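You operate a simulated robot arm through the tools that you are given. There is no shell and no other tool. Be economical: measure what you need, move in short steps, check, and stop when the job is done.

You are at the controls of a simulated robot arm. One attempt, no reset.

TASK
Fetch the blue beaker from the top of the long table and stand it on the deck of the vacuum pump.

The check looks at the end state, three seconds after you hand in, the way a careful person would. Anything else that was tipped, shoved, dropped, spilled or broken makes it a failure.

THE ROBOT
A 6-joint arm with a two-finger parallel gripper on a trunk, on a base that drives. Base frame: it is fixed to the floor where the robot stands at the start and does not move with it; the origin is under the middle of the robot, x ahead of it, y to its left, z up. Units: cm, degrees, N and s.
With the tool pointing down near the work surface it reaches from about 46 to 88 cm from the robot's upright axis, wherever it stands. Its first joint turns from -115.0 to 115.0 degrees. Places, roughly: deck of the vacuum pump [-260, -10, 70]. Payload 4.2 kg.
Tool frame: the origin (TCP) lies between the finger pads and is the grasp point; the fingertips stand 2.3 cm ahead of it; z points along the fingers, y is the line along which they close. Largest opening 9.4 cm; finger width 3.8, thickness 1; the body of the gripper, 5.4 by 9.6 cm, starts 3.9 cm behind the TCP.
Orientation is that of the tool frame in the base frame, as a unit quaternion [w, x, y, z]. With the fingers straight down and closing along the base's y, the tool's x points along the base's -x, its y along +y and its z along -z.

THE INTERFACE
- The arm moves only by the tool arm_command. Its argument "moves" is a list of rows, each a list of 7 numbers: the turn, a rotation vector about the tool's x, y, z in rad, then the shift along the tool's x, y, z in cm, then the gripper command, from -1 (fully open) to 1 (shut), values between in proportion. In form: [[wx, wy, wz, dx, dy, dz, hand], ...]. A call has 1 to 10 rows; each row shifts and turns the commanded pose from where the row before left it, along the tool's axes as they then stand. Each row takes 0.2 s and may step no farther than 5 cm and 8.6 degrees from the row before; otherwise, or with a gripper value out of range, the whole call is refused. A pose out of reach is approached as far as the arm can. The call stops where the force on the tool passes 40 N (or 10 N more than at its start, if that is more) or the arm is blocked; 0.2 s more then pass. Each finger travels about 10.8 cm/s and halts on what it meets, pressing with about 21 N; the grip force reading is that of the motor and also rises with nothing between the fingers. The clock runs only during rows and for 0.2 s after the last one: add rows that do not move to give the fingers time. The reply holds the time, the measured pose of the TCP, the force on the tool along the base axes, the opening and the grip force, in the units named above and with some noise, and new pictures: "show" is both (left out), scene, wrist or none.
- Cameras (640 x 400 px; columns grow to the right, rows downward): "scene" is now at [23.37, 16.51, 128.64]; the picture's right is [-0.33, -0.94, 0.00], its down [-0.61, 0.21, -0.77] and it looks along [0.72, -0.25, -0.64] (base axes); focal length 263 px, centre (320, 200). "wrist" rides on the gripper at [8.6, 1.6, -7.5] in the tool frame; the picture's right is [-0.18, 0.98, 0.00], its down [-0.58, -0.11, -0.81] and it looks along [-0.79, -0.15, 0.59] (tool axes); focal length 243 px, centre (320, 200). There is no depth. A picture from a camera that has moved, and an enlarged one, comes with that camera's place and axes in the base frame and with its lens.
- lift_body(by): slides the trunk up (or, below 0, down) by that many cm; the arm and the scene camera ride with it, the base frame stays. It gives what a move gives, with no picture.
- steer(legs): drives the robot by 1 to 6 legs, each [ahead, turn to the left] in cm and degrees, along the robot's own axes; the way and the turn of a leg run together, so that a leg with both is an arc; at most 150 cm and 180 degrees a leg. The arm and the cameras ride along, it lands a little off, and it stops where it bumps. It gives what a move gives, and a new picture of the scene camera.
- head_to(pan, tilt): turns the head with the scene camera to pan (to the left, within 80 degrees either way) and tilt (down, from -29 to 69), counted from straight ahead of the robot. It gives what a move gives, and a new picture of the scene camera.
- enlarge(camera, box): a new picture of the part [left, top, right, bottom] of that camera's present view, enlarged. The clock stands still meanwhile.
- sign_off(): hands the job in; it is judged then, once.

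Go step by step. Nothing tells you exact positions but the pictures and the camera data: compare them with the known pose of the tool, close in by small moves and look again before you grip or let go. The budget is 120 turns and 170 pictures, counting those below and the enlarged ones. Unless the task says otherwise, let go and move clear before handing in, and close with one line.

The tools are called after "Emit:" by a JSON object that holds its "method" and its "body". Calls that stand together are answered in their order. arm_command: Moves the arm, as the interface text tells. Its arguments: {"type":"object","properties":{"moves":{"type":"array","items":{"type":"array","items":{"type":"number"}}},"show":{"type":"string","enum":["both","scene","wrist","none"]}},"required":["moves"]} The other tools are called the same way: lift_body (by) slides the trunk up or down; steer (legs) drives the base; head_to (pan, tilt) turns the head that bears the scene camera; enlarge (camera, box) takes an enlarged picture of a part of a camera's view; sign_off () hands the job in.

At the start:

```text
time: 0.0
eef_pos: [59.22, -11.19, 93.96]
ee_rot: [0.0, 0.001, 1.0, 0.0]
force: [0.1, 0.2, -0.9]
finger_gap: 9.4
grip_force: 0.1
trunk travel left (down, up): [-65.0, 34.0]
robot x, y, heading: [0.23, 0.49, 0.1]
head pan, tilt: [-19.4, 40.0]
```

scene: 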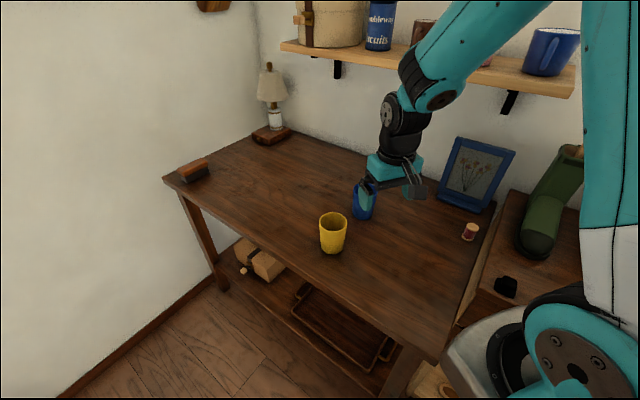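
wrist: 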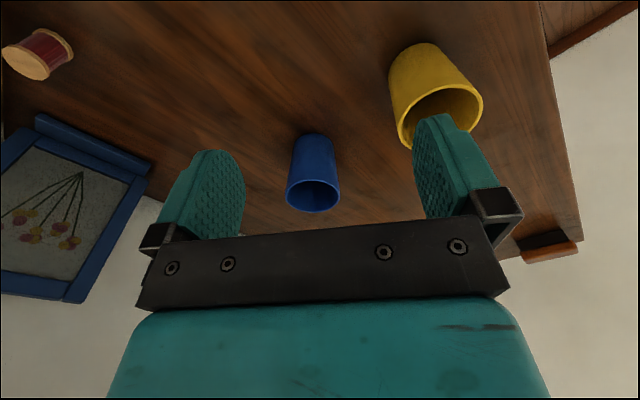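

I see the blue beaker on the table at about (73.5, -14.5), roughly 9.5 cm tall, with the yellow cup to its left and nearer. I'll take a closer look before I approach.

Emit:
{"method": "enlarge", "body": {"camera": "wrist", "box": [240, 100, 400, 220]}}

Emit:
{"method": "enlarge", "body": {"camera": "scene", "box": [300, 150, 460, 270]}}

Emit:
{"method": "head_to", "body": {"pan": -10, "tilt": 40}}

```text
3.33 times, centred on (320, 160) of wrist
camera zoom: at [50.58, -9.62, 101.26], right [0.18, 0.98, 0.0], down [0.58, -0.11, 0.81], along [0.79, -0.15, -0.59], focal length 809 px, centre (320, 333)
```

zoom: 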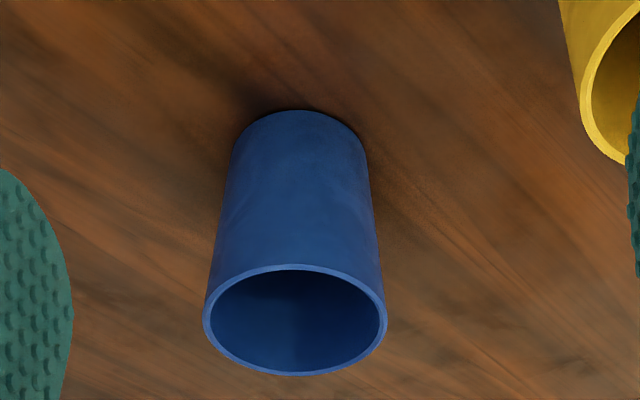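

```text
3.33 times, centred on (380, 210) of scene
camera zoom: at [23.37, 16.51, 128.64], right [-0.33, -0.94, 0.0], down [-0.61, 0.21, -0.77], along [0.72, -0.25, -0.64], focal length 878 px, centre (120, 167)
```

zoom: 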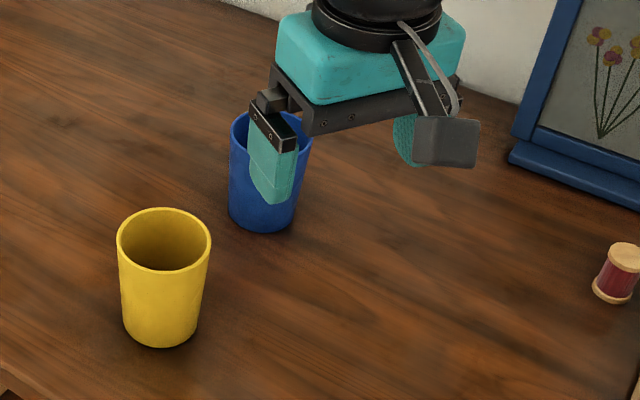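

```text
time: 0.7
eef_pos: [59.25, -11.27, 93.91]
ee_rot: [0.0, 0.0, 1.0, 0.0]
force: [0.1, 0.7, -0.1]
finger_gap: 9.42
grip_force: 0.0
trunk travel left (down, up): [-65.0, 34.0]
robot x, y, heading: [0.35, -0.04, 0.2]
head pan, tilt: [-10.0, 40.0]
camera scene: at [23.72, 17.86, 128.63], right [-0.17, -0.98, 0.0], down [-0.63, 0.11, -0.77], along [0.75, -0.13, -0.64], focal length 263 px, centre (320, 200)
```

scene: 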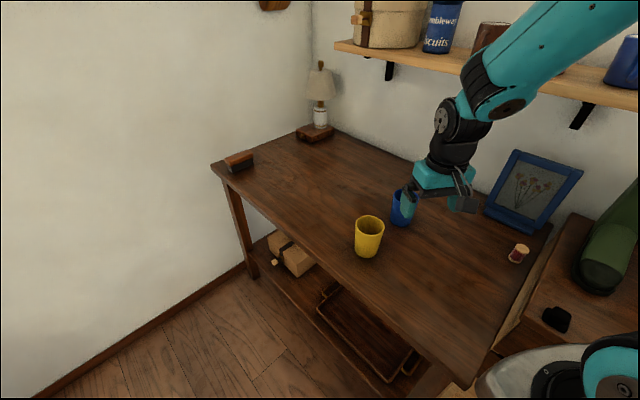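

The beaker is empty, with a rim about 7 cm across at z≈83 and its axis near (74.3, -15.1). I'll lower a little, then move partway towards it and look again.

Emit:
{"method": "arm_command", "body": {"moves": [[0, 0, 0, 0, 0, 3, -1], [0, 0, 0, 0, 0, 2, -1], [0, 0, 0, -4, -1.2, 0, -1], [0, 0, 0, -4, -1.2, 0, -1], [0, 0, 0, -3, -1, 0, -1], [0, 0, 0, 0, 0, 0, -1]]}}

```text
time: 2.1
eef_pos: [70.25, -14.3, 89.12]
ee_rot: [0.0, 0.0, 1.0, 0.0]
force: [0.4, 0.1, -0.4]
finger_gap: 9.39
grip_force: 0.1
trunk travel left (down, up): [-65.0, 34.0]
robot x, y, heading: [-0.03, -0.37, -0.2]
head pan, tilt: [-10.0, 40.0]
camera scene: at [23.71, 17.87, 128.63], right [-0.17, -0.98, 0.0], down [-0.63, 0.11, -0.77], along [0.75, -0.13, -0.64], focal length 263 px, centre (320, 200)
camera wrist: at [61.57, -12.69, 96.56], right [0.18, 0.98, 0.0], down [0.58, -0.11, 0.81], along [0.79, -0.15, -0.59], focal length 243 px, centre (320, 200)
```

scene: 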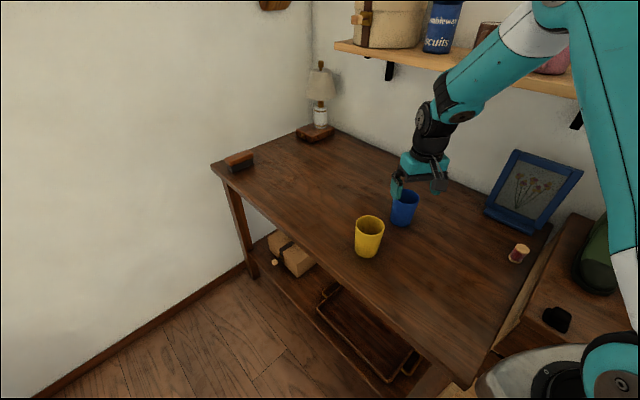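
wrist: 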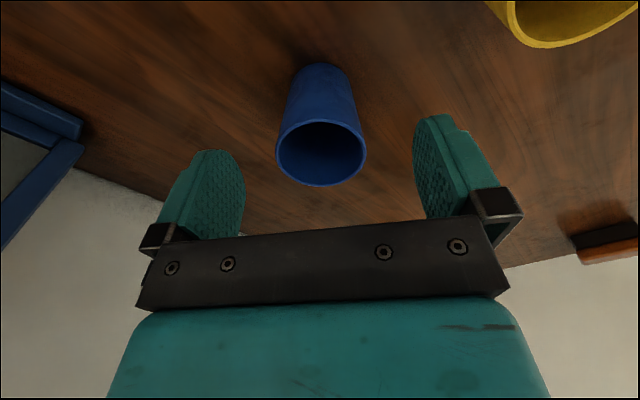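

The new view agrees: rim centre at about (74.35, -15.0, 82.4). I'll centre over it, then lower partway.

Emit:
{"method": "arm_command", "body": {"moves": [[0, 0, 0, -4.1, -0.7, 0, -1], [0, 0, 0, 0, 0, 0, -1], [0, 0, 0, 0, 0, 2, -1], [0, 0, 0, 0, 0, 2, -1], [0, 0, 0, 0, 0, 0, -1]]}}

```text
time: 3.3
eef_pos: [74.48, -15.44, 85.01]
ee_rot: [0.0, -0.001, 1.0, 0.0]
force: [-1.0, -0.4, 0.8]
finger_gap: 9.41
grip_force: 0.0
trunk travel left (down, up): [-65.0, 34.0]
robot x, y, heading: [0.29, 0.0, 0.2]
head pan, tilt: [-10.0, 40.0]
camera scene: at [23.72, 17.87, 128.63], right [-0.17, -0.98, 0.0], down [-0.63, 0.11, -0.77], along [0.75, -0.13, -0.64], focal length 263 px, centre (320, 200)
camera wrist: at [65.67, -13.77, 92.32], right [0.18, 0.98, 0.0], down [0.58, -0.11, 0.81], along [0.79, -0.15, -0.59], focal length 243 px, centre (320, 200)
```

scene: 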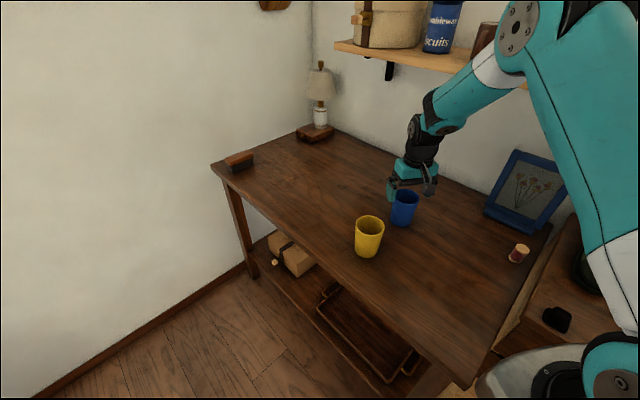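
wrist: 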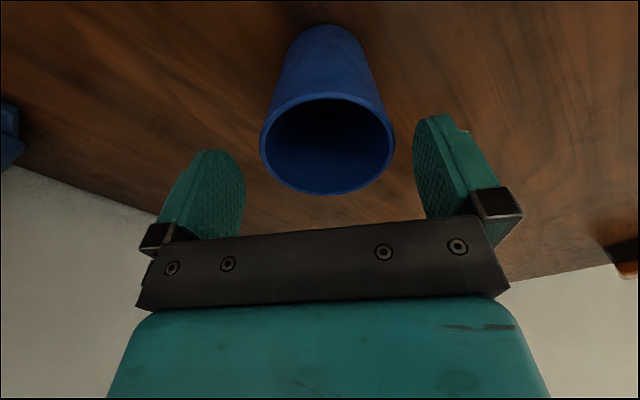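

The gripper is about 0.4 cm too far right of the beaker axis. I'll correct that and lower to the grip height without closing.

Emit:
{"method": "arm_command", "body": {"moves": [[0, 0, 0, 0.1, 0.4, 0, -1], [0, 0, 0, 0, 0, 1.5, -1], [0, 0, 0, 0, 0, 1.5, -1], [0, 0, 0, 0, 0, 1.3, -1], [0, 0, 0, 0, 0, 0, -1]]}}

```text
time: 4.5
eef_pos: [74.4, -14.85, 80.62]
ee_rot: [0.0, -0.001, 1.0, 0.0]
force: [0.0, -0.3, 0.0]
finger_gap: 9.44
grip_force: 0.1
trunk travel left (down, up): [-65.0, 34.0]
robot x, y, heading: [-0.02, -0.12, 0.1]
head pan, tilt: [-10.0, 40.0]
camera scene: at [23.72, 17.87, 128.63], right [-0.17, -0.98, 0.0], down [-0.63, 0.11, -0.77], along [0.75, -0.13, -0.64], focal length 263 px, centre (320, 200)
camera wrist: at [65.56, -13.19, 88.05], right [0.18, 0.98, 0.0], down [0.58, -0.11, 0.81], along [0.79, -0.15, -0.59], focal length 243 px, centre (320, 200)
```

scene: 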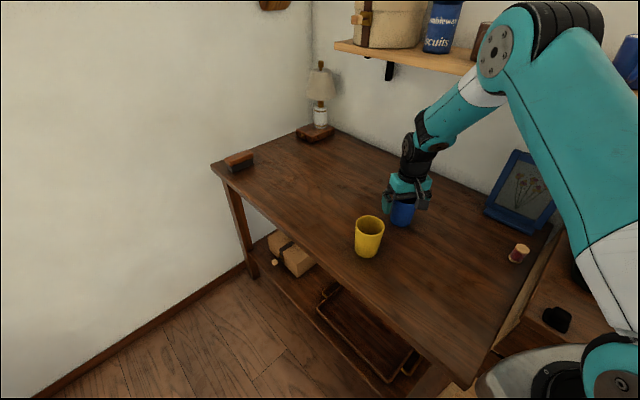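
wrist: 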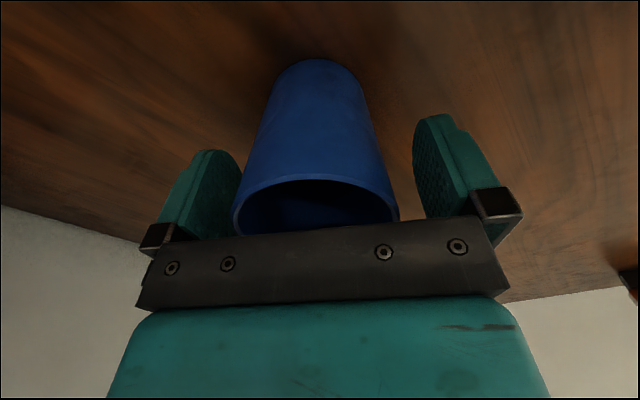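

The fingers stand either side of the beaker, about 0.2 cm off centre. I'll nudge and close.

Emit:
{"method": "arm_command", "body": {"moves": [[0, 0, 0, 0.2, -0.2, 0.1, -1], [0, 0, 0, 0, 0, 0, -0.5], [0, 0, 0, 0, 0, 0, 0.2], [0, 0, 0, 0, 0, 0, 1], [0, 0, 0, 0, 0, 0, 1], [0, 0, 0, 0, 0, 0, 1]]}}

```text
time: 5.9
eef_pos: [74.04, -15.02, 80.55]
ee_rot: [0.0, 0.0, 1.0, 0.0]
force: [-0.2, 0.0, -0.5]
finger_gap: 6.77
grip_force: 21.0
trunk travel left (down, up): [-65.0, 34.0]
robot x, y, heading: [0.32, 0.3, 0.1]
head pan, tilt: [-10.0, 40.0]
camera scene: at [23.72, 17.86, 128.63], right [-0.17, -0.98, 0.0], down [-0.63, 0.11, -0.77], along [0.75, -0.13, -0.64], focal length 263 px, centre (320, 200)
camera wrist: at [65.38, -13.44, 87.88], right [0.18, 0.98, 0.0], down [0.58, -0.11, 0.81], along [0.79, -0.15, -0.59], focal length 243 px, centre (320, 200)
```

scene: 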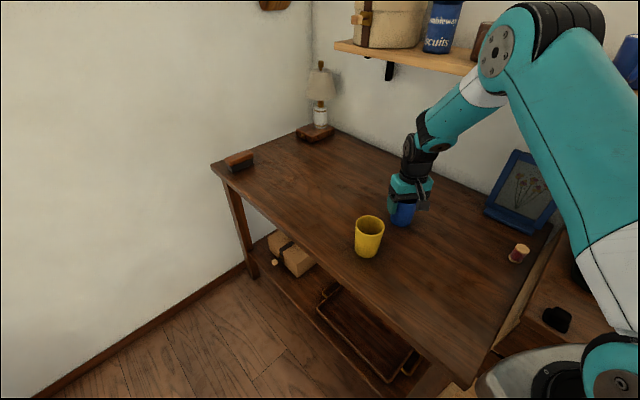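
wrist: 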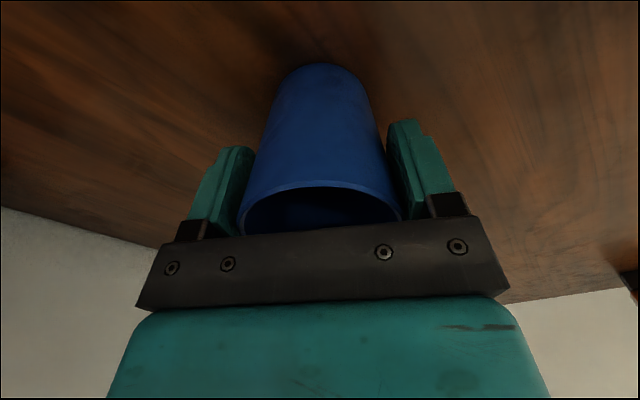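

The beaker is gripped (gap 6.8 cm). I'll lift it, then draw back.

Emit:
{"method": "arm_command", "body": {"moves": [[0, 0, 0, 0, 0, -1, 1], [0, 0, 0, 0, 0, -2, 1], [0, 0, 0, 0, 0, -3, 1], [0, 0, 0, 1, 0, -3, 1], [0, 0, 0, 3, 0, -3, 1], [0, 0, 0, 4, 0, -2, 1], [0, 0, 0, 4, 0, 0, 1], [0, 0, 0, 4, 0, 0, 1], [0, 0, 0, 3, 0, 0, 1]]}}

```text
time: 7.9
eef_pos: [54.88, -15.31, 94.61]
ee_rot: [0.0, 0.0, 1.0, -0.001]
force: [0.4, -0.3, -1.3]
finger_gap: 6.74
grip_force: 21.2
trunk travel left (down, up): [-65.0, 34.0]
robot x, y, heading: [0.38, -0.07, 0.0]
head pan, tilt: [-10.0, 40.0]
camera scene: at [23.75, 17.86, 128.63], right [-0.17, -0.98, 0.0], down [-0.63, 0.11, -0.77], along [0.75, -0.13, -0.64], focal length 263 px, centre (320, 200)
camera wrist: at [46.14, -13.61, 102.04], right [0.18, 0.98, 0.0], down [0.58, -0.11, 0.81], along [0.79, -0.15, -0.59], focal length 243 px, centre (320, 200)
```

scene: 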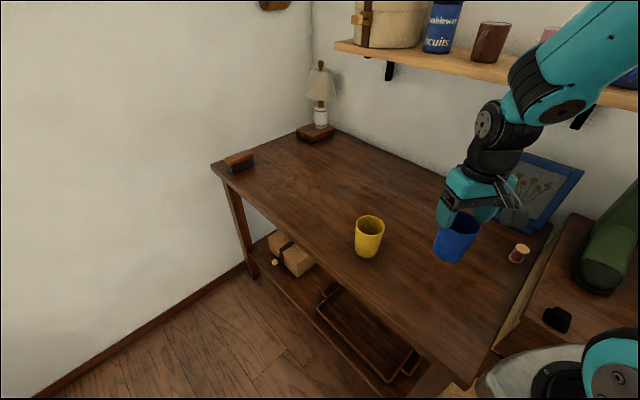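
wrist: 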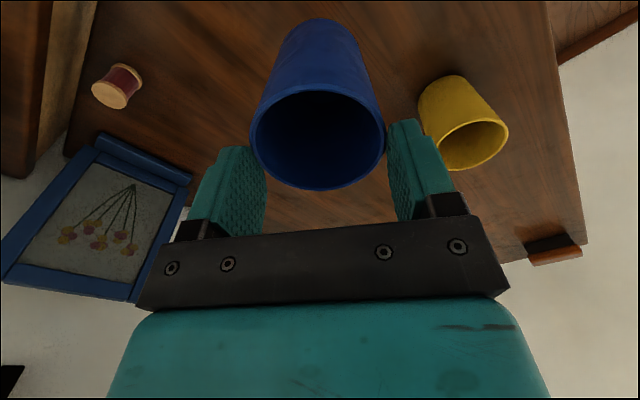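

The beaker seems to have slid down in the fingers during the lift. I'll inspect it before doing anything else.

Emit:
{"method": "enlarge", "body": {"camera": "wrist", "box": [180, 10, 460, 250]}}

Emit:
{"method": "enlarge", "body": {"camera": "scene", "box": [400, 150, 560, 290]}}

```text
1.67 times, centred on (320, 130) of wrist
camera zoom: at [46.14, -13.61, 102.04], right [0.18, 0.98, 0.0], down [0.58, -0.11, 0.81], along [0.79, -0.15, -0.59], focal length 404 px, centre (320, 317)
```

zoom: 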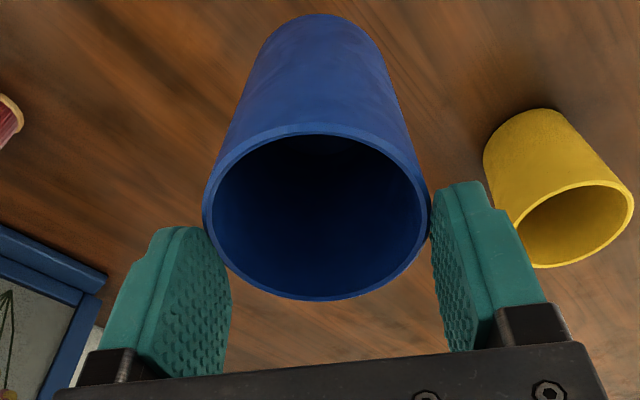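

```text
2.86 times, centred on (480, 220) of scene
camera zoom: at [23.75, 17.86, 128.63], right [-0.17, -0.98, 0.0], down [-0.63, 0.11, -0.77], along [0.75, -0.13, -0.64], focal length 752 px, centre (-137, 143)
```

zoom: 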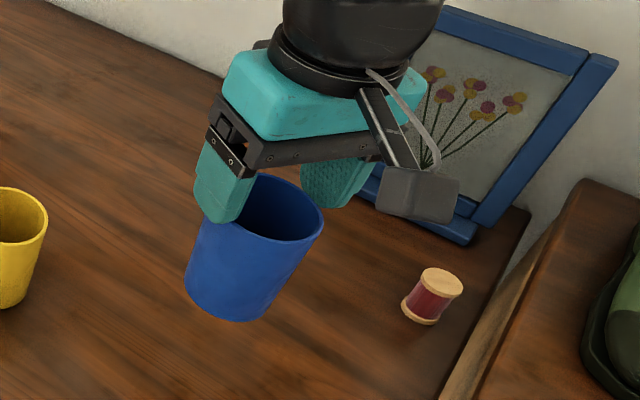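

The beaker is now hanging by its rim at the fingertips, and that is not safe to carry. It is still over clear table, so I'll set it down straight away and regrip it better.

Emit:
{"method": "arm_command", "body": {"moves": [[0, 0, 0, 0, 0, 2, 1], [0, 0, 0, 0, 0, 3, 1], [0, 0, 0, 0, 0, 2.5, 1], [0, 0, 0, 0, 0, 1, 1], [0, 0, 0, 0, 0, 0.4, 1], [0, 0, 0, 0, 0, 0.2, 1], [0, 0, 0, 0, 0, 0, 1]]}}

```text
time: 9.5
eef_pos: [55.02, -15.06, 85.57]
ee_rot: [0.0, 0.0, 1.0, 0.0]
force: [-0.4, -0.3, -1.8]
finger_gap: 6.77
grip_force: 20.8
trunk travel left (down, up): [-65.0, 34.0]
robot x, y, heading: [0.23, -0.13, -0.0]
head pan, tilt: [-10.0, 40.0]
camera scene: at [23.72, 17.86, 128.63], right [-0.17, -0.98, 0.0], down [-0.63, 0.11, -0.77], along [0.75, -0.13, -0.64], focal length 263 px, centre (320, 200)
camera wrist: at [46.33, -13.45, 92.84], right [0.18, 0.98, 0.0], down [0.58, -0.11, 0.81], along [0.79, -0.15, -0.59], focal length 243 px, centre (320, 200)
```

scene: 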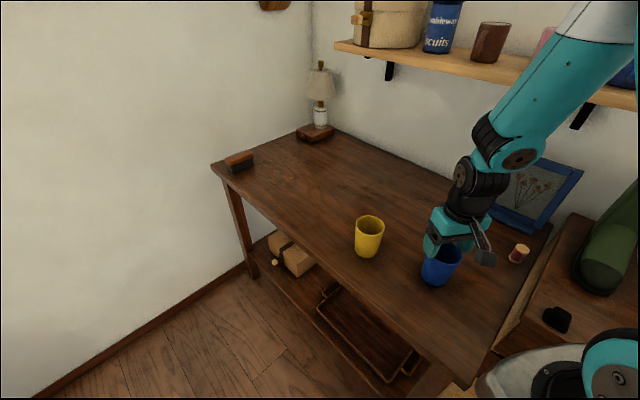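
wrist: 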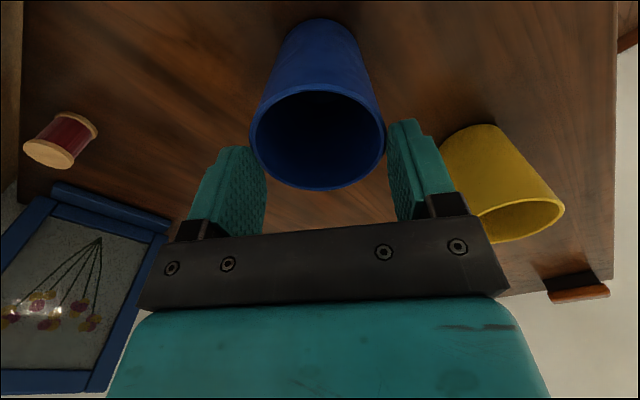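

It hasn't slipped further and isn't clearly on the table yet. I'll lower in tiny steps until contact shows.

Emit:
{"method": "arm_command", "body": {"moves": [[0, 0, 0, 0, 0, 0.3, 1], [0, 0, 0, 0, 0, 0.3, 1], [0, 0, 0, 0, 0, 0, 1]], "show": "wrist"}}

Emit:
{"method": "enlarge", "body": {"camera": "scene", "box": [380, 200, 500, 300]}}

```text
time: 10.3
eef_pos: [55.02, -15.09, 84.94]
ee_rot: [0.0, 0.0, 1.0, 0.001]
force: [-1.9, 4.0, 14.5]
finger_gap: 6.74
grip_force: 20.7
trunk travel left (down, up): [-65.0, 34.0]
robot x, y, heading: [-0.17, -0.01, 0.0]
head pan, tilt: [-10.0, 40.0]
camera wrist: at [46.3, -13.52, 92.23], right [0.18, 0.98, 0.0], down [0.58, -0.11, 0.81], along [0.79, -0.15, -0.59], focal length 243 px, centre (320, 200)
```

wrist: 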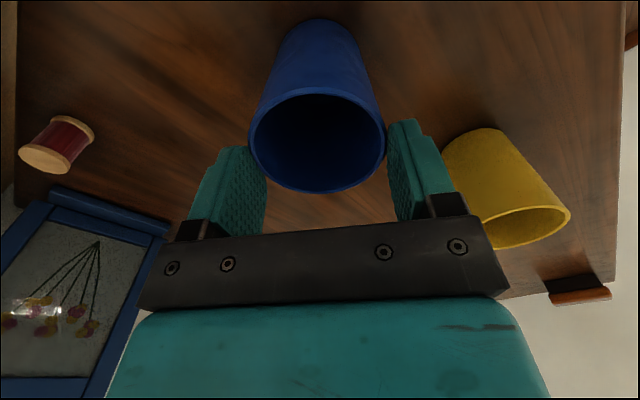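

```text
4.00 times, centred on (440, 250) of scene
camera zoom: at [23.66, 17.9, 128.65], right [-0.17, -0.98, 0.0], down [-0.63, 0.11, -0.77], along [0.75, -0.13, -0.64], focal length 1053 px, centre (-160, 0)
```

zoom: 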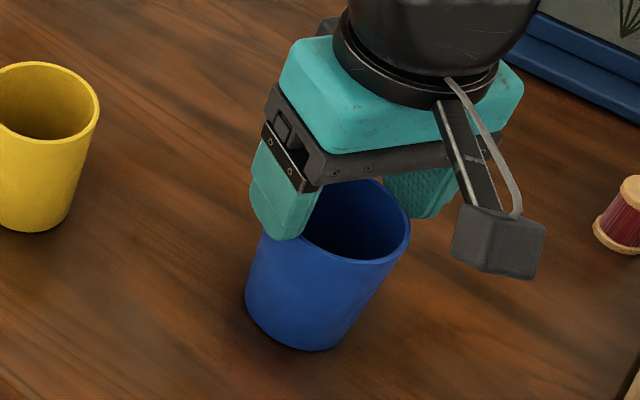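

The beaker is standing on the table (14.5 N of contact, and the grip held under it). I'll ease off, open, and look before regripping deeper.

Emit:
{"method": "arm_command", "body": {"moves": [[0, 0, 0, 0, 0, -0.25, 1], [0, 0, 0, 0, 0, 0, 0.2], [0, 0, 0, 0, 0, 0, -0.4], [0, 0, 0, 0, 0, 0, -1], [0, 0, 0, 0, 0, 0, -1]], "show": "wrist"}}

```text
time: 11.5
eef_pos: [55.04, -15.1, 85.06]
ee_rot: [-0.001, 0.0, 1.0, 0.0]
force: [-0.1, -0.2, -0.4]
finger_gap: 9.39
grip_force: 0.0
trunk travel left (down, up): [-65.0, 34.0]
robot x, y, heading: [0.21, -0.01, 0.2]
head pan, tilt: [-10.0, 40.0]
camera wrist: at [46.34, -13.54, 92.43], right [0.18, 0.98, 0.0], down [0.58, -0.11, 0.81], along [0.79, -0.15, -0.59], focal length 243 px, centre (320, 200)
```

wrist: 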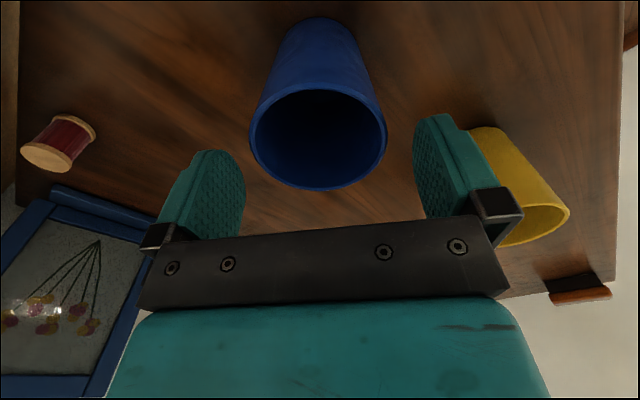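

It is upright and free, with its axis at about (54.3, -15.15). I'll centre on it, go a little deeper than before, grip with more time, and test-lift slowly.

Emit:
{"method": "arm_command", "body": {"moves": [[0, 0, 0, 0.5, 0, 0, -1], [0, 0, 0, 0, 0, 2, -1], [0, 0, 0, 0, 0, 2, -1], [0, 0, 0, 0, 0, 1.3, -1], [0, 0, 0, 0, 0, 0, -0.3], [0, 0, 0, 0, 0, 0, 0.4], [0, 0, 0, 0, 0, 0, 1], [0, 0, 0, 0, 0, 0, 1], [0, 0, 0, 0, 0, 0, 1], [0, 0, 0, 0, 0, 0, 1]], "show": "wrist"}}

Emit:
{"method": "arm_command", "body": {"moves": [[0, 0, 0, 0, 0, -0.5, 1], [0, 0, 0, 0, 0, -0.5, 1], [0, 0, 0, 0, 0, -0.5, 1], [0, 0, 0, 0, 0, 0, 1]], "show": "wrist"}}

```text
time: 13.7
eef_pos: [54.51, -15.07, 79.53]
ee_rot: [0.0, 0.0, 1.0, 0.001]
force: [-0.1, 0.1, -0.3]
finger_gap: 6.68
grip_force: 21.2
trunk travel left (down, up): [-65.0, 34.0]
robot x, y, heading: [0.37, 0.17, -0.2]
head pan, tilt: [-10.0, 40.0]
camera wrist: at [45.82, -13.45, 86.89], right [0.18, 0.98, 0.0], down [0.58, -0.11, 0.81], along [0.79, -0.15, -0.59], focal length 243 px, centre (320, 200)
```

wrist: 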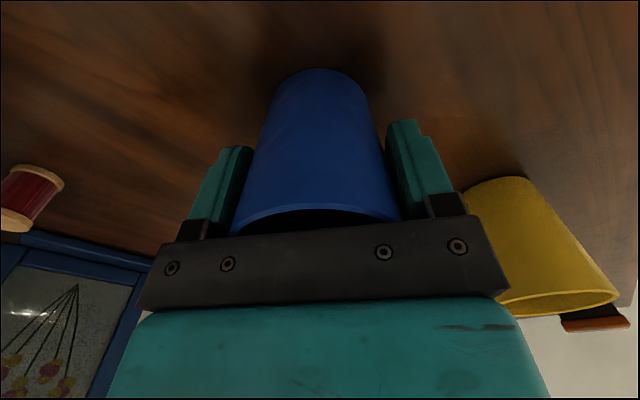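

```text
time: 14.7
eef_pos: [54.61, -15.14, 81.07]
ee_rot: [0.0, -0.001, 1.0, 0.0]
force: [0.2, -0.3, 0.0]
finger_gap: 6.67
grip_force: 20.7
trunk travel left (down, up): [-65.0, 34.0]
robot x, y, heading: [-0.0, 0.05, 0.1]
head pan, tilt: [-10.0, 40.0]
camera wrist: at [45.88, -13.6, 88.5], right [0.18, 0.98, 0.0], down [0.58, -0.11, 0.81], along [0.79, -0.15, -0.59], focal length 243 px, centre (320, 200)
```

wrist: 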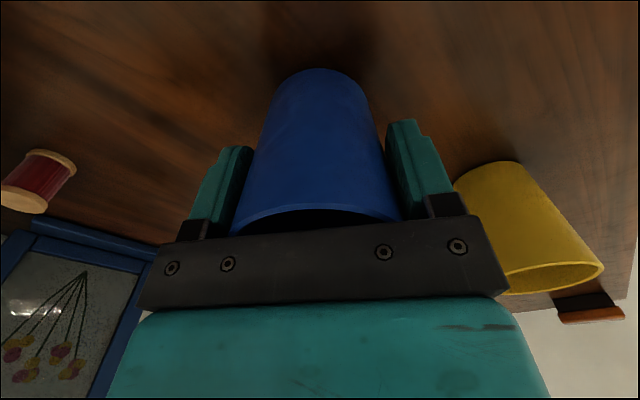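

This time the beaker came up with the fingers and hasn't slid. I'll keep lifting gently.

Emit:
{"method": "arm_command", "body": {"moves": [[0, 0, 0, 0, 0, -0.8, 1], [0, 0, 0, 0, 0, -1.2, 1], [0, 0, 0, 0, 0, -1.5, 1], [0, 0, 0, 0, 0, -1.5, 1], [0, 0, 0, 0, 0, -1.2, 1], [0, 0, 0, 0, 0, -0.8, 1], [0, 0, 0, 0, 0, 0, 1]], "show": "wrist"}}

```text
time: 16.3
eef_pos: [54.47, -15.2, 88.1]
ee_rot: [0.0, 0.0, 1.0, 0.0]
force: [-0.2, 0.0, -0.4]
finger_gap: 6.68
grip_force: 21.2
trunk travel left (down, up): [-65.0, 34.0]
robot x, y, heading: [-0.36, 0.16, -0.1]
head pan, tilt: [-10.0, 40.0]
camera wrist: at [45.81, -13.56, 95.57], right [0.18, 0.98, 0.0], down [0.58, -0.11, 0.81], along [0.79, -0.15, -0.59], focal length 243 px, centre (320, 200)
```

wrist: 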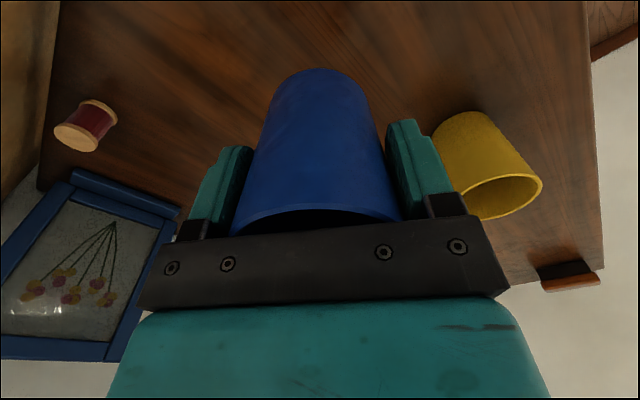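

The grip is firm. I'll raise it a bit more, gently, then look around with the head to plan the drive.

Emit:
{"method": "arm_command", "body": {"moves": [[0, 0, 0, 0, 0, -0.8, 1], [0, 0, 0, 0.5, 0, -1.5, 1], [0, 0, 0, 1, 0, -1.5, 1], [0, 0, 0, 1.5, 0, -1.5, 1], [0, 0, 0, 1.5, 0, -1.5, 1], [0, 0, 0, 1, 0, -0.8, 1], [0, 0, 0, 0, 0, 0, 1]], "show": "wrist"}}

Emit:
{"method": "head_to", "body": {"pan": 80, "tilt": 25}}

Emit:
{"method": "head_to", "body": {"pan": -80, "tilt": 25}}

```text
time: 17.9
eef_pos: [49.1, -15.05, 95.72]
ee_rot: [0.001, 0.0, 1.0, 0.0]
force: [0.6, -0.5, -0.5]
finger_gap: 6.67
grip_force: 20.8
trunk travel left (down, up): [-65.0, 34.0]
robot x, y, heading: [-0.17, 0.06, 0.0]
head pan, tilt: [-10.0, 40.0]
camera wrist: at [40.41, -13.45, 103.15], right [0.18, 0.98, 0.0], down [0.58, -0.11, 0.81], along [0.79, -0.15, -0.59], focal length 243 px, centre (320, 200)
```

wrist: 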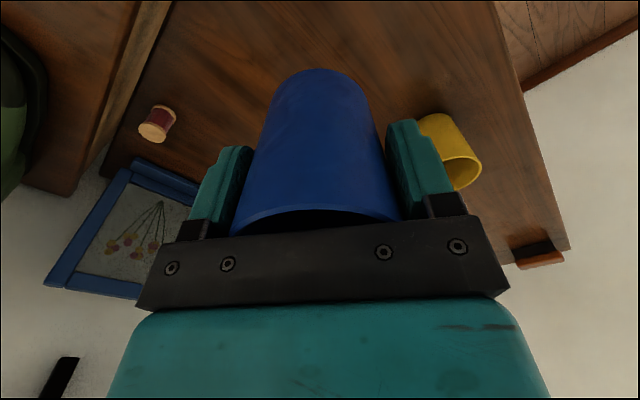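

```text
time: 19.6
eef_pos: [49.16, -15.07, 95.78]
ee_rot: [-0.001, 0.001, 1.0, 0.0]
force: [0.4, -0.1, 0.7]
finger_gap: 6.68
grip_force: 21.0
trunk travel left (down, up): [-65.0, 34.0]
robot x, y, heading: [0.09, 0.14, -0.2]
head pan, tilt: [80.0, 25.0]
camera scene: at [16.95, 28.41, 130.97], right [0.98, -0.17, 0.0], down [-0.07, -0.42, -0.91], along [0.16, 0.89, -0.42], focal length 263 px, centre (320, 200)
```

scene: 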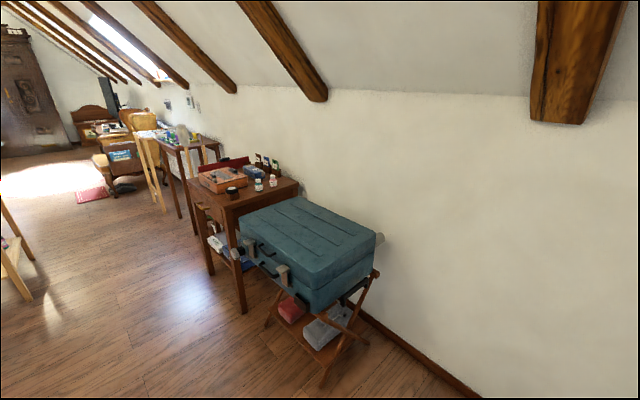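

```text
time: 22.0
eef_pos: [49.11, -15.05, 95.86]
ee_rot: [-0.001, 0.0, 1.0, 0.0]
force: [0.1, -0.4, -1.3]
finger_gap: 6.66
grip_force: 21.1
trunk travel left (down, up): [-65.0, 34.0]
robot x, y, heading: [0.09, 0.01, 0.1]
head pan, tilt: [-80.0, 25.0]
camera scene: at [16.95, 10.27, 130.97], right [-0.98, -0.17, 0.0], down [-0.07, 0.42, -0.91], along [0.16, -0.89, -0.42], focal length 263 px, centre (320, 200)
```

scene: 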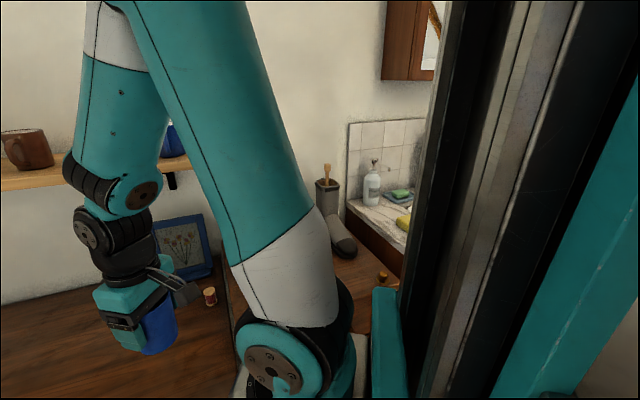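

There's open floor on the left. I'll back off a little from the table, then turn left in stages, looking as I go.

Emit:
{"method": "head_to", "body": {"pan": 80, "tilt": 30}}

Emit:
{"method": "steer", "body": {"legs": [[-15, 0], [0, 50]]}}

```text
time: 24.5
eef_pos: [49.22, -15.1, 95.73]
ee_rot: [0.0, 0.0, 1.0, 0.0]
force: [-0.8, -0.3, -0.3]
finger_gap: 6.62
grip_force: 21.2
trunk travel left (down, up): [-65.0, 34.0]
robot x, y, heading: [0.21, -0.08, -0.0]
head pan, tilt: [80.0, 30.0]
camera scene: at [16.92, 28.25, 130.17], right [0.98, -0.17, 0.0], down [-0.09, -0.49, -0.87], along [0.15, 0.85, -0.5], focal length 263 px, centre (320, 200)
```

scene: 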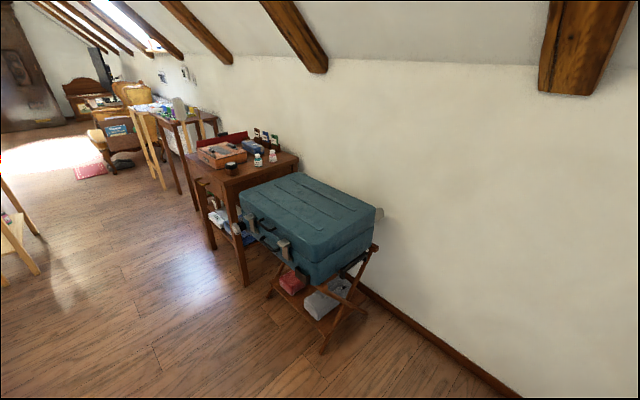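

```text
time: 28.1
eef_pos: [28.28, 27.85, 95.72]
ee_rot: [0.0, -0.42, 0.907, 0.0]
force: [-1.0, 0.2, -1.2]
finger_gap: 6.64
grip_force: 20.7
trunk travel left (down, up): [-65.0, 34.0]
robot x, y, heading: [-14.89, 0.12, 50.0]
head pan, tilt: [80.0, 30.0]
camera scene: at [-25.67, 31.04, 130.17], right [0.77, 0.64, 0.0], down [0.32, -0.38, -0.87], along [-0.55, 0.67, -0.5], focal length 263 px, centre (320, 200)
```

scene: 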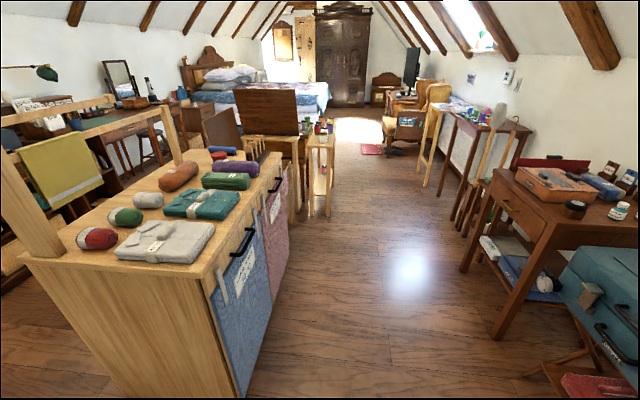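

I'm in a long attic room; a wool cabinet stands off to the left, and the pump should be beyond it, out of view. I'll turn further left to see it.

Emit:
{"method": "head_to", "body": {"pan": 60, "tilt": 25}}

Emit:
{"method": "steer", "body": {"legs": [[0, 70]]}}

```text
time: 28.9
eef_pos: [28.31, 27.74, 95.74]
ee_rot: [0.0, -0.42, 0.907, -0.001]
force: [0.0, 0.7, -0.5]
finger_gap: 6.64
grip_force: 21.0
trunk travel left (down, up): [-65.0, 34.0]
robot x, y, heading: [-15.16, -0.26, 49.7]
head pan, tilt: [60.0, 25.0]
camera scene: at [-23.01, 32.75, 130.96], right [0.94, 0.34, 0.0], down [0.14, -0.4, -0.91], along [-0.31, 0.85, -0.42], focal length 263 px, centre (320, 200)
```

scene: 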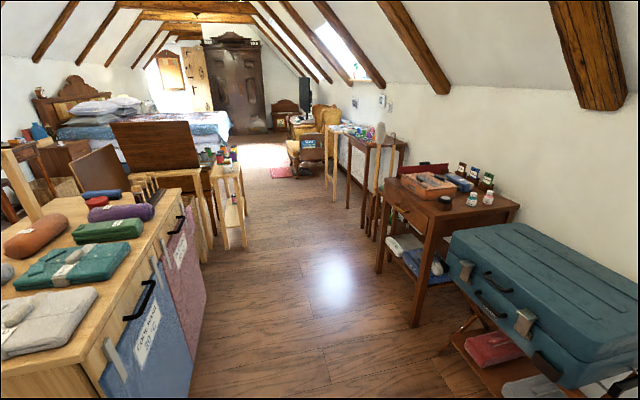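

```text
time: 32.4
eef_pos: [-25.72, 50.32, 95.69]
ee_rot: [-0.001, 0.862, -0.507, 0.0]
force: [0.3, 0.0, -0.6]
finger_gap: 6.64
grip_force: 21.2
trunk travel left (down, up): [-65.0, 34.0]
robot x, y, heading: [-14.73, -0.12, 119.4]
head pan, tilt: [60.0, 25.0]
camera scene: at [-48.48, 3.81, 130.97], right [0.01, 1.0, 0.0], down [0.42, -0.01, -0.91], along [-0.91, 0.01, -0.42], focal length 263 px, centre (320, 200)
```

scene: 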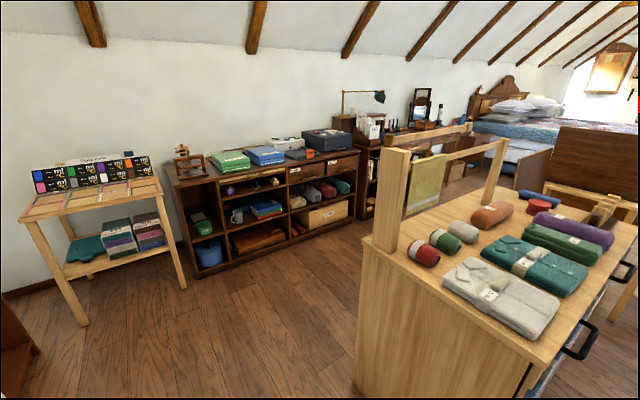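

The pump should appear near pixel (301, 160), on top of the low bookcase. I'll enlarge that area.

Emit:
{"method": "enlarge", "body": {"camera": "scene", "box": [160, 110, 380, 250]}}

Emit:
{"method": "enlarge", "body": {"camera": "scene", "box": [260, 120, 360, 180]}}

```text
2.86 times, centred on (270, 180) of scene
camera zoom: at [-48.48, 3.81, 130.97], right [0.01, 1.0, 0.0], down [0.42, -0.01, -0.91], along [-0.91, 0.01, -0.42], focal length 752 px, centre (463, 257)
```

zoom: 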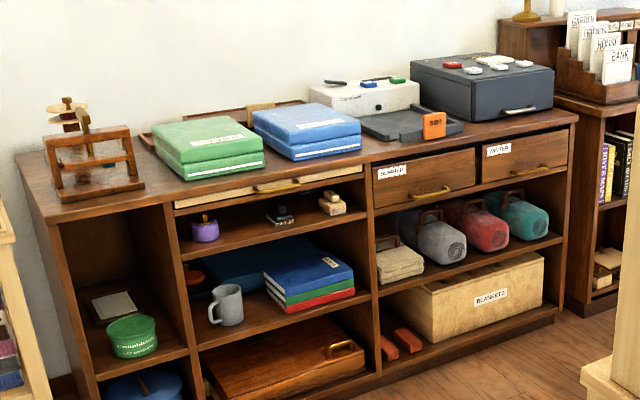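

```text
6.40 times, centred on (310, 150) of scene
camera zoom: at [-48.48, 3.81, 130.97], right [0.01, 1.0, 0.0], down [0.42, -0.01, -0.91], along [-0.91, 0.01, -0.42], focal length 1685 px, centre (384, 520)
```

zoom: 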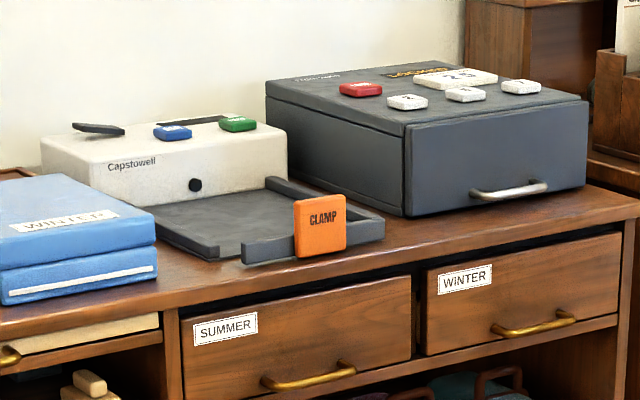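

The pump is the white "Capstowell" unit on the bookcase, with a rimmed dark deck in front of it. I'll raise the trunk for clearance, turn to face the open floor in front of the bookcase, and check the way is clear.

Emit:
{"method": "lift_body", "body": {"by": 14}}

Emit:
{"method": "steer", "body": {"legs": [[0, 80]]}}

Emit:
{"method": "head_to", "body": {"pan": 10, "tilt": 40}}

```text
time: 34.0
eef_pos: [-25.62, 50.19, 109.75]
ee_rot: [0.0, 0.862, -0.507, 0.0]
force: [0.2, 0.2, -0.8]
finger_gap: 6.63
grip_force: 20.9
trunk travel left (down, up): [-79.0, 20.0]
robot x, y, heading: [-15.35, -0.06, 119.2]
head pan, tilt: [60.0, 25.0]
```

```text
time: 37.9
eef_pos: [-66.21, -3.74, 109.78]
ee_rot: [-0.001, 0.983, 0.185, 0.0]
force: [-0.3, 0.4, -1.0]
finger_gap: 6.63
grip_force: 21.2
trunk travel left (down, up): [-79.0, 20.0]
robot x, y, heading: [-15.21, 0.15, -158.6]
head pan, tilt: [60.0, 25.0]
camera scene: at [-23.32, -32.9, 144.97], right [-0.99, 0.15, 0.0], down [0.06, 0.42, -0.91], along [-0.14, -0.9, -0.42], focal length 263 px, centre (320, 200)
```

scene: 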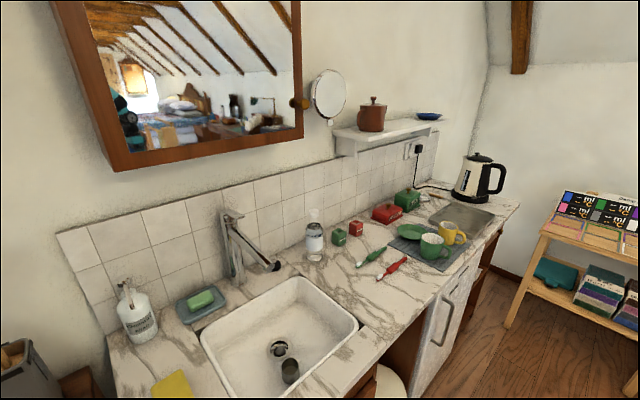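

```text
time: 39.1
eef_pos: [-66.2, -3.81, 109.78]
ee_rot: [0.0, 0.983, 0.184, 0.0]
force: [0.3, 0.3, -0.5]
finger_gap: 6.62
grip_force: 20.2
trunk travel left (down, up): [-79.0, 20.0]
robot x, y, heading: [-14.86, 0.3, -158.9]
head pan, tilt: [10.0, 40.0]
camera scene: at [-29.19, -28.21, 142.64], right [-0.52, 0.85, 0.0], down [0.55, 0.33, -0.77], along [-0.65, -0.4, -0.64], focal length 263 px, centre (320, 200)
```

scene: 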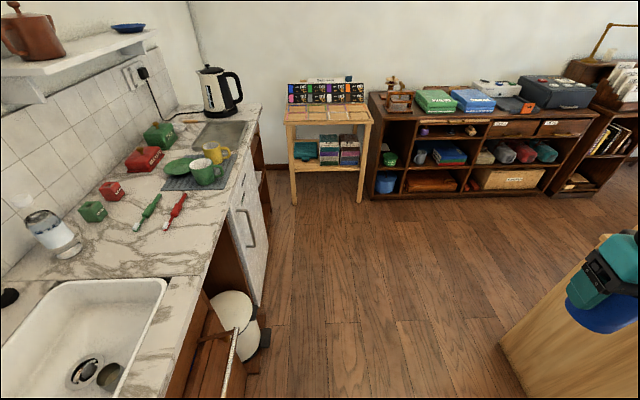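

The floor ahead is clear, with the counter and bin to the left and the bookcase ahead. I'll drive to a spot in front of the bookcase, then turn to run along it.

Emit:
{"method": "steer", "body": {"legs": [[0, -3.3], [143, 0]]}}

Emit:
{"method": "head_to", "body": {"pan": 0, "tilt": 35}}

```text
time: 46.8
eef_pos: [-204.6, -43.97, 109.7]
ee_rot: [0.0, 0.989, 0.149, 0.0]
force: [-0.2, 0.2, -0.4]
finger_gap: 6.6
grip_force: 20.9
trunk travel left (down, up): [-79.0, 20.0]
robot x, y, heading: [-153.05, -43.8, -162.6]
head pan, tilt: [10.0, 40.0]
camera scene: at [-169.45, -70.94, 142.63], right [-0.46, 0.89, 0.0], down [0.57, 0.29, -0.77], along [-0.68, -0.35, -0.64], focal length 263 px, centre (320, 200)
```

scene: 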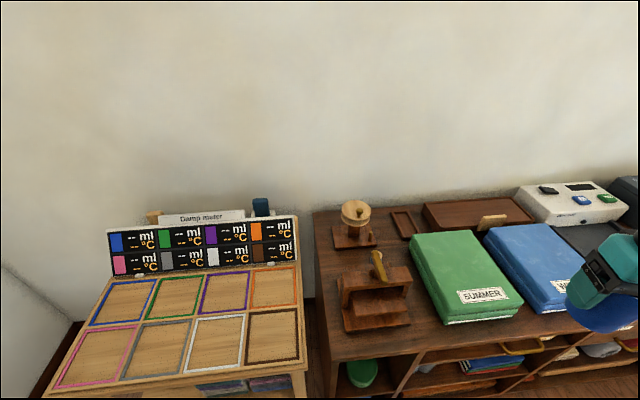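

```text
time: 47.5
eef_pos: [-204.63, -44.03, 109.8]
ee_rot: [0.001, 0.989, 0.149, 0.0]
force: [0.6, 0.0, -0.3]
finger_gap: 6.63
grip_force: 20.9
trunk travel left (down, up): [-79.0, 20.0]
robot x, y, heading: [-153.06, -43.63, -162.4]
head pan, tilt: [0.0, 35.0]
camera scene: at [-170.3, -69.67, 143.39], right [-0.3, 0.95, 0.0], down [0.55, 0.17, -0.82], along [-0.78, -0.24, -0.57], focal length 263 px, centre (320, 200)
```

scene: 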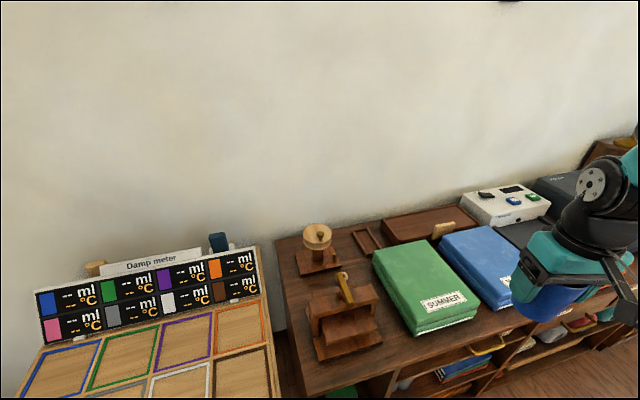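

I'm in front of the bookcase now. I'll turn right to run along it and check the aisle before driving.

Emit:
{"method": "steer", "body": {"legs": [[0, -74.6]]}}

```text
time: 51.0
eef_pos: [-167.8, 5.43, 109.65]
ee_rot: [0.0, 0.881, -0.474, 0.0]
force: [-0.4, 0.9, -0.8]
finger_gap: 6.63
grip_force: 20.9
trunk travel left (down, up): [-79.0, 20.0]
robot x, y, heading: [-153.22, -43.83, 123.3]
head pan, tilt: [0.0, 35.0]
camera scene: at [-182.65, -34.68, 143.39], right [0.83, 0.55, 0.0], down [0.32, -0.48, -0.82], along [-0.45, 0.68, -0.57], focal length 263 px, centre (320, 200)
```

scene: 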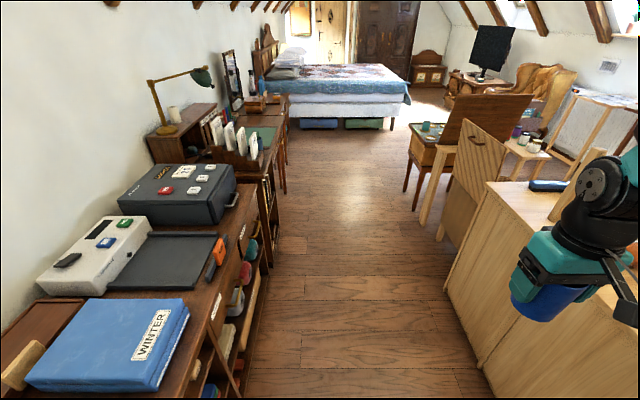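

This is a clear view of the aisle and the pump. I'll enlarge the deck to measure it.

Emit:
{"method": "enlarge", "body": {"camera": "scene", "box": [30, 190, 250, 330]}}

```text
2.86 times, centred on (140, 260) of scene
camera zoom: at [-182.65, -34.68, 143.39], right [0.83, 0.55, 0.0], down [0.32, -0.48, -0.82], along [-0.45, 0.68, -0.57], focal length 752 px, centre (834, 29)
```

zoom: 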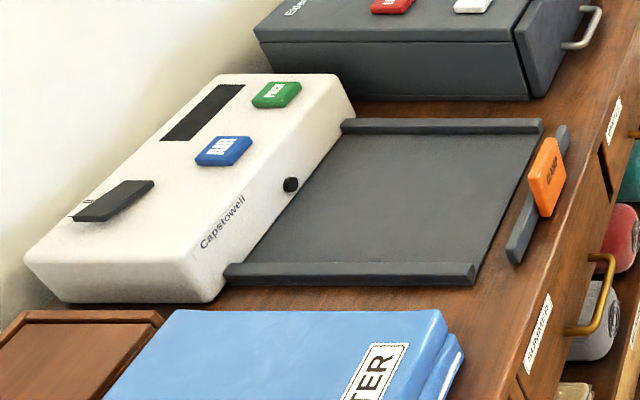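

By triangulating I get the deck centre at about (-261, -11), its surface near z≈75, and about 21 × 23 cm in size. I'll drive along the aisle, then turn left to face it.

Emit:
{"method": "steer", "body": {"legs": [[71, 0]]}}

Emit:
{"method": "steer", "body": {"legs": [[0, 89.5]]}}

Emit:
{"method": "head_to", "body": {"pan": -25, "tilt": 45}}

```text
time: 55.0
eef_pos: [-208.35, 66.97, 109.75]
ee_rot: [0.0, 0.88, -0.475, -0.001]
force: [0.2, 0.4, -0.7]
finger_gap: 6.63
grip_force: 21.1
trunk travel left (down, up): [-79.0, 20.0]
robot x, y, heading: [-193.82, 17.32, 123.4]
head pan, tilt: [0.0, 35.0]
camera scene: at [-223.3, 26.77, 143.39], right [0.83, 0.55, 0.0], down [0.32, -0.48, -0.82], along [-0.45, 0.68, -0.57], focal length 263 px, centre (320, 200)
```

scene: 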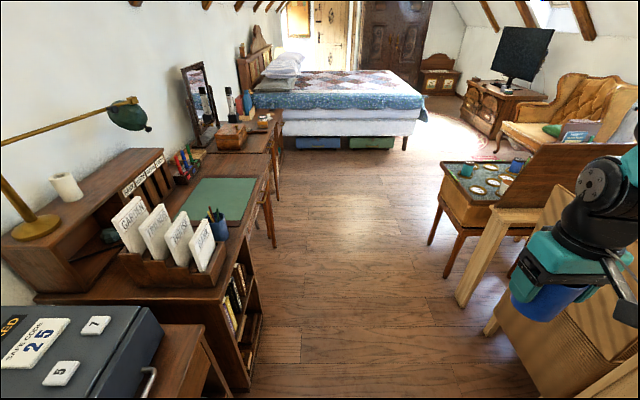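

```text
time: 59.2
eef_pos: [-243.33, 3.54, 109.66]
ee_rot: [0.0, 0.959, 0.283, 0.0]
force: [0.6, 0.2, -0.5]
finger_gap: 6.6
grip_force: 21.6
trunk travel left (down, up): [-79.0, 20.0]
robot x, y, heading: [-193.81, 17.7, -146.9]
head pan, tilt: [0.0, 35.0]
camera scene: at [-203.32, -11.93, 143.39], right [-0.54, 0.84, 0.0], down [0.48, 0.31, -0.82], along [-0.69, -0.45, -0.57], focal length 263 px, centre (320, 200)
```

scene: 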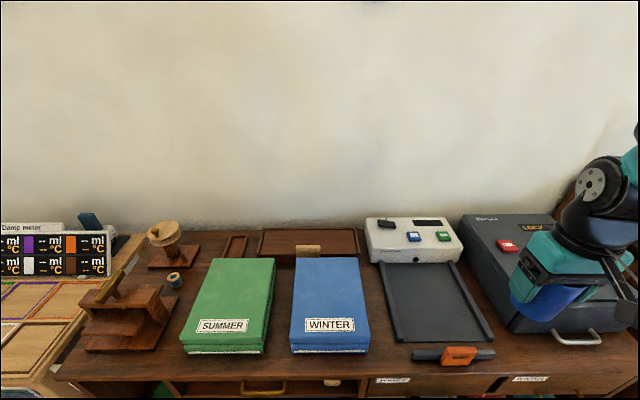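

```text
time: 60.1
eef_pos: [-243.4, 3.57, 109.76]
ee_rot: [0.0, 0.959, 0.283, 0.001]
force: [0.5, 0.2, -0.4]
finger_gap: 6.62
grip_force: 20.9
trunk travel left (down, up): [-79.0, 20.0]
robot x, y, heading: [-194.12, 17.82, -147.0]
head pan, tilt: [-25.0, 45.0]
camera scene: at [-203.99, -8.28, 141.91], right [-0.14, 0.99, 0.0], down [0.7, 0.1, -0.71], along [-0.7, -0.1, -0.71], focal length 263 px, centre (320, 200)
```

scene: 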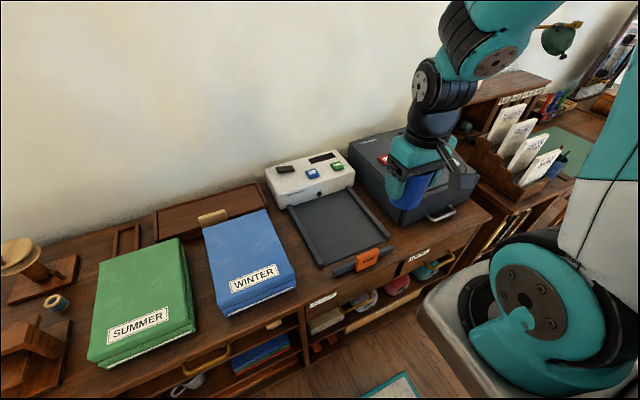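

Now facing the pump, I place the deck centre at about (-260, -10.5). I'll move the beaker above it, still high, and look.

Emit:
{"method": "arm_command", "body": {"moves": [[0, 0, 0, -1.5, 0.3, 0, 1], [0, 0, 0, -3, 0.4, 0, 1], [0, 0, 0, -3.5, 0.4, 0, 1], [0, 0, 0, -3.5, 0.4, 0, 1], [0, 0, 0, -3.5, 0.4, 0, 1], [0, 0, 0, -3, 0.4, 0, 1], [0, 0, 0, -2, 0.3, 0, 1], [0, 0, 0, -1.3, 0.15, 0, 1], [0, 0, 0, 0, 0, 0, 1]]}}

```text
time: 62.1
eef_pos: [-259.82, -10.55, 109.73]
ee_rot: [0.0, 0.959, 0.285, -0.001]
force: [-0.2, 0.1, 0.0]
finger_gap: 6.63
grip_force: 21.0
trunk travel left (down, up): [-79.0, 20.0]
robot x, y, heading: [-193.76, 18.31, -147.1]
head pan, tilt: [-25.0, 45.0]
camera scene: at [-203.99, -8.27, 141.91], right [-0.14, 0.99, 0.0], down [0.7, 0.1, -0.71], along [-0.7, -0.1, -0.71], focal length 263 px, centre (320, 200)
camera wrist: at [-251.71, -7.13, 117.11], right [0.38, -0.92, 0.0], down [-0.55, -0.23, 0.81], along [-0.75, -0.31, -0.59], focal length 243 px, centre (320, 200)
```

scene: 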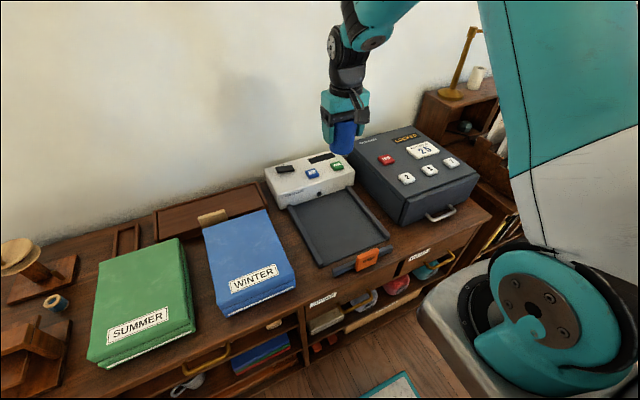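
wrist: 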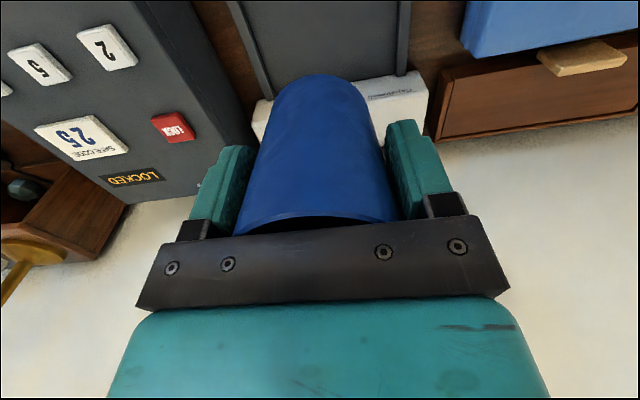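

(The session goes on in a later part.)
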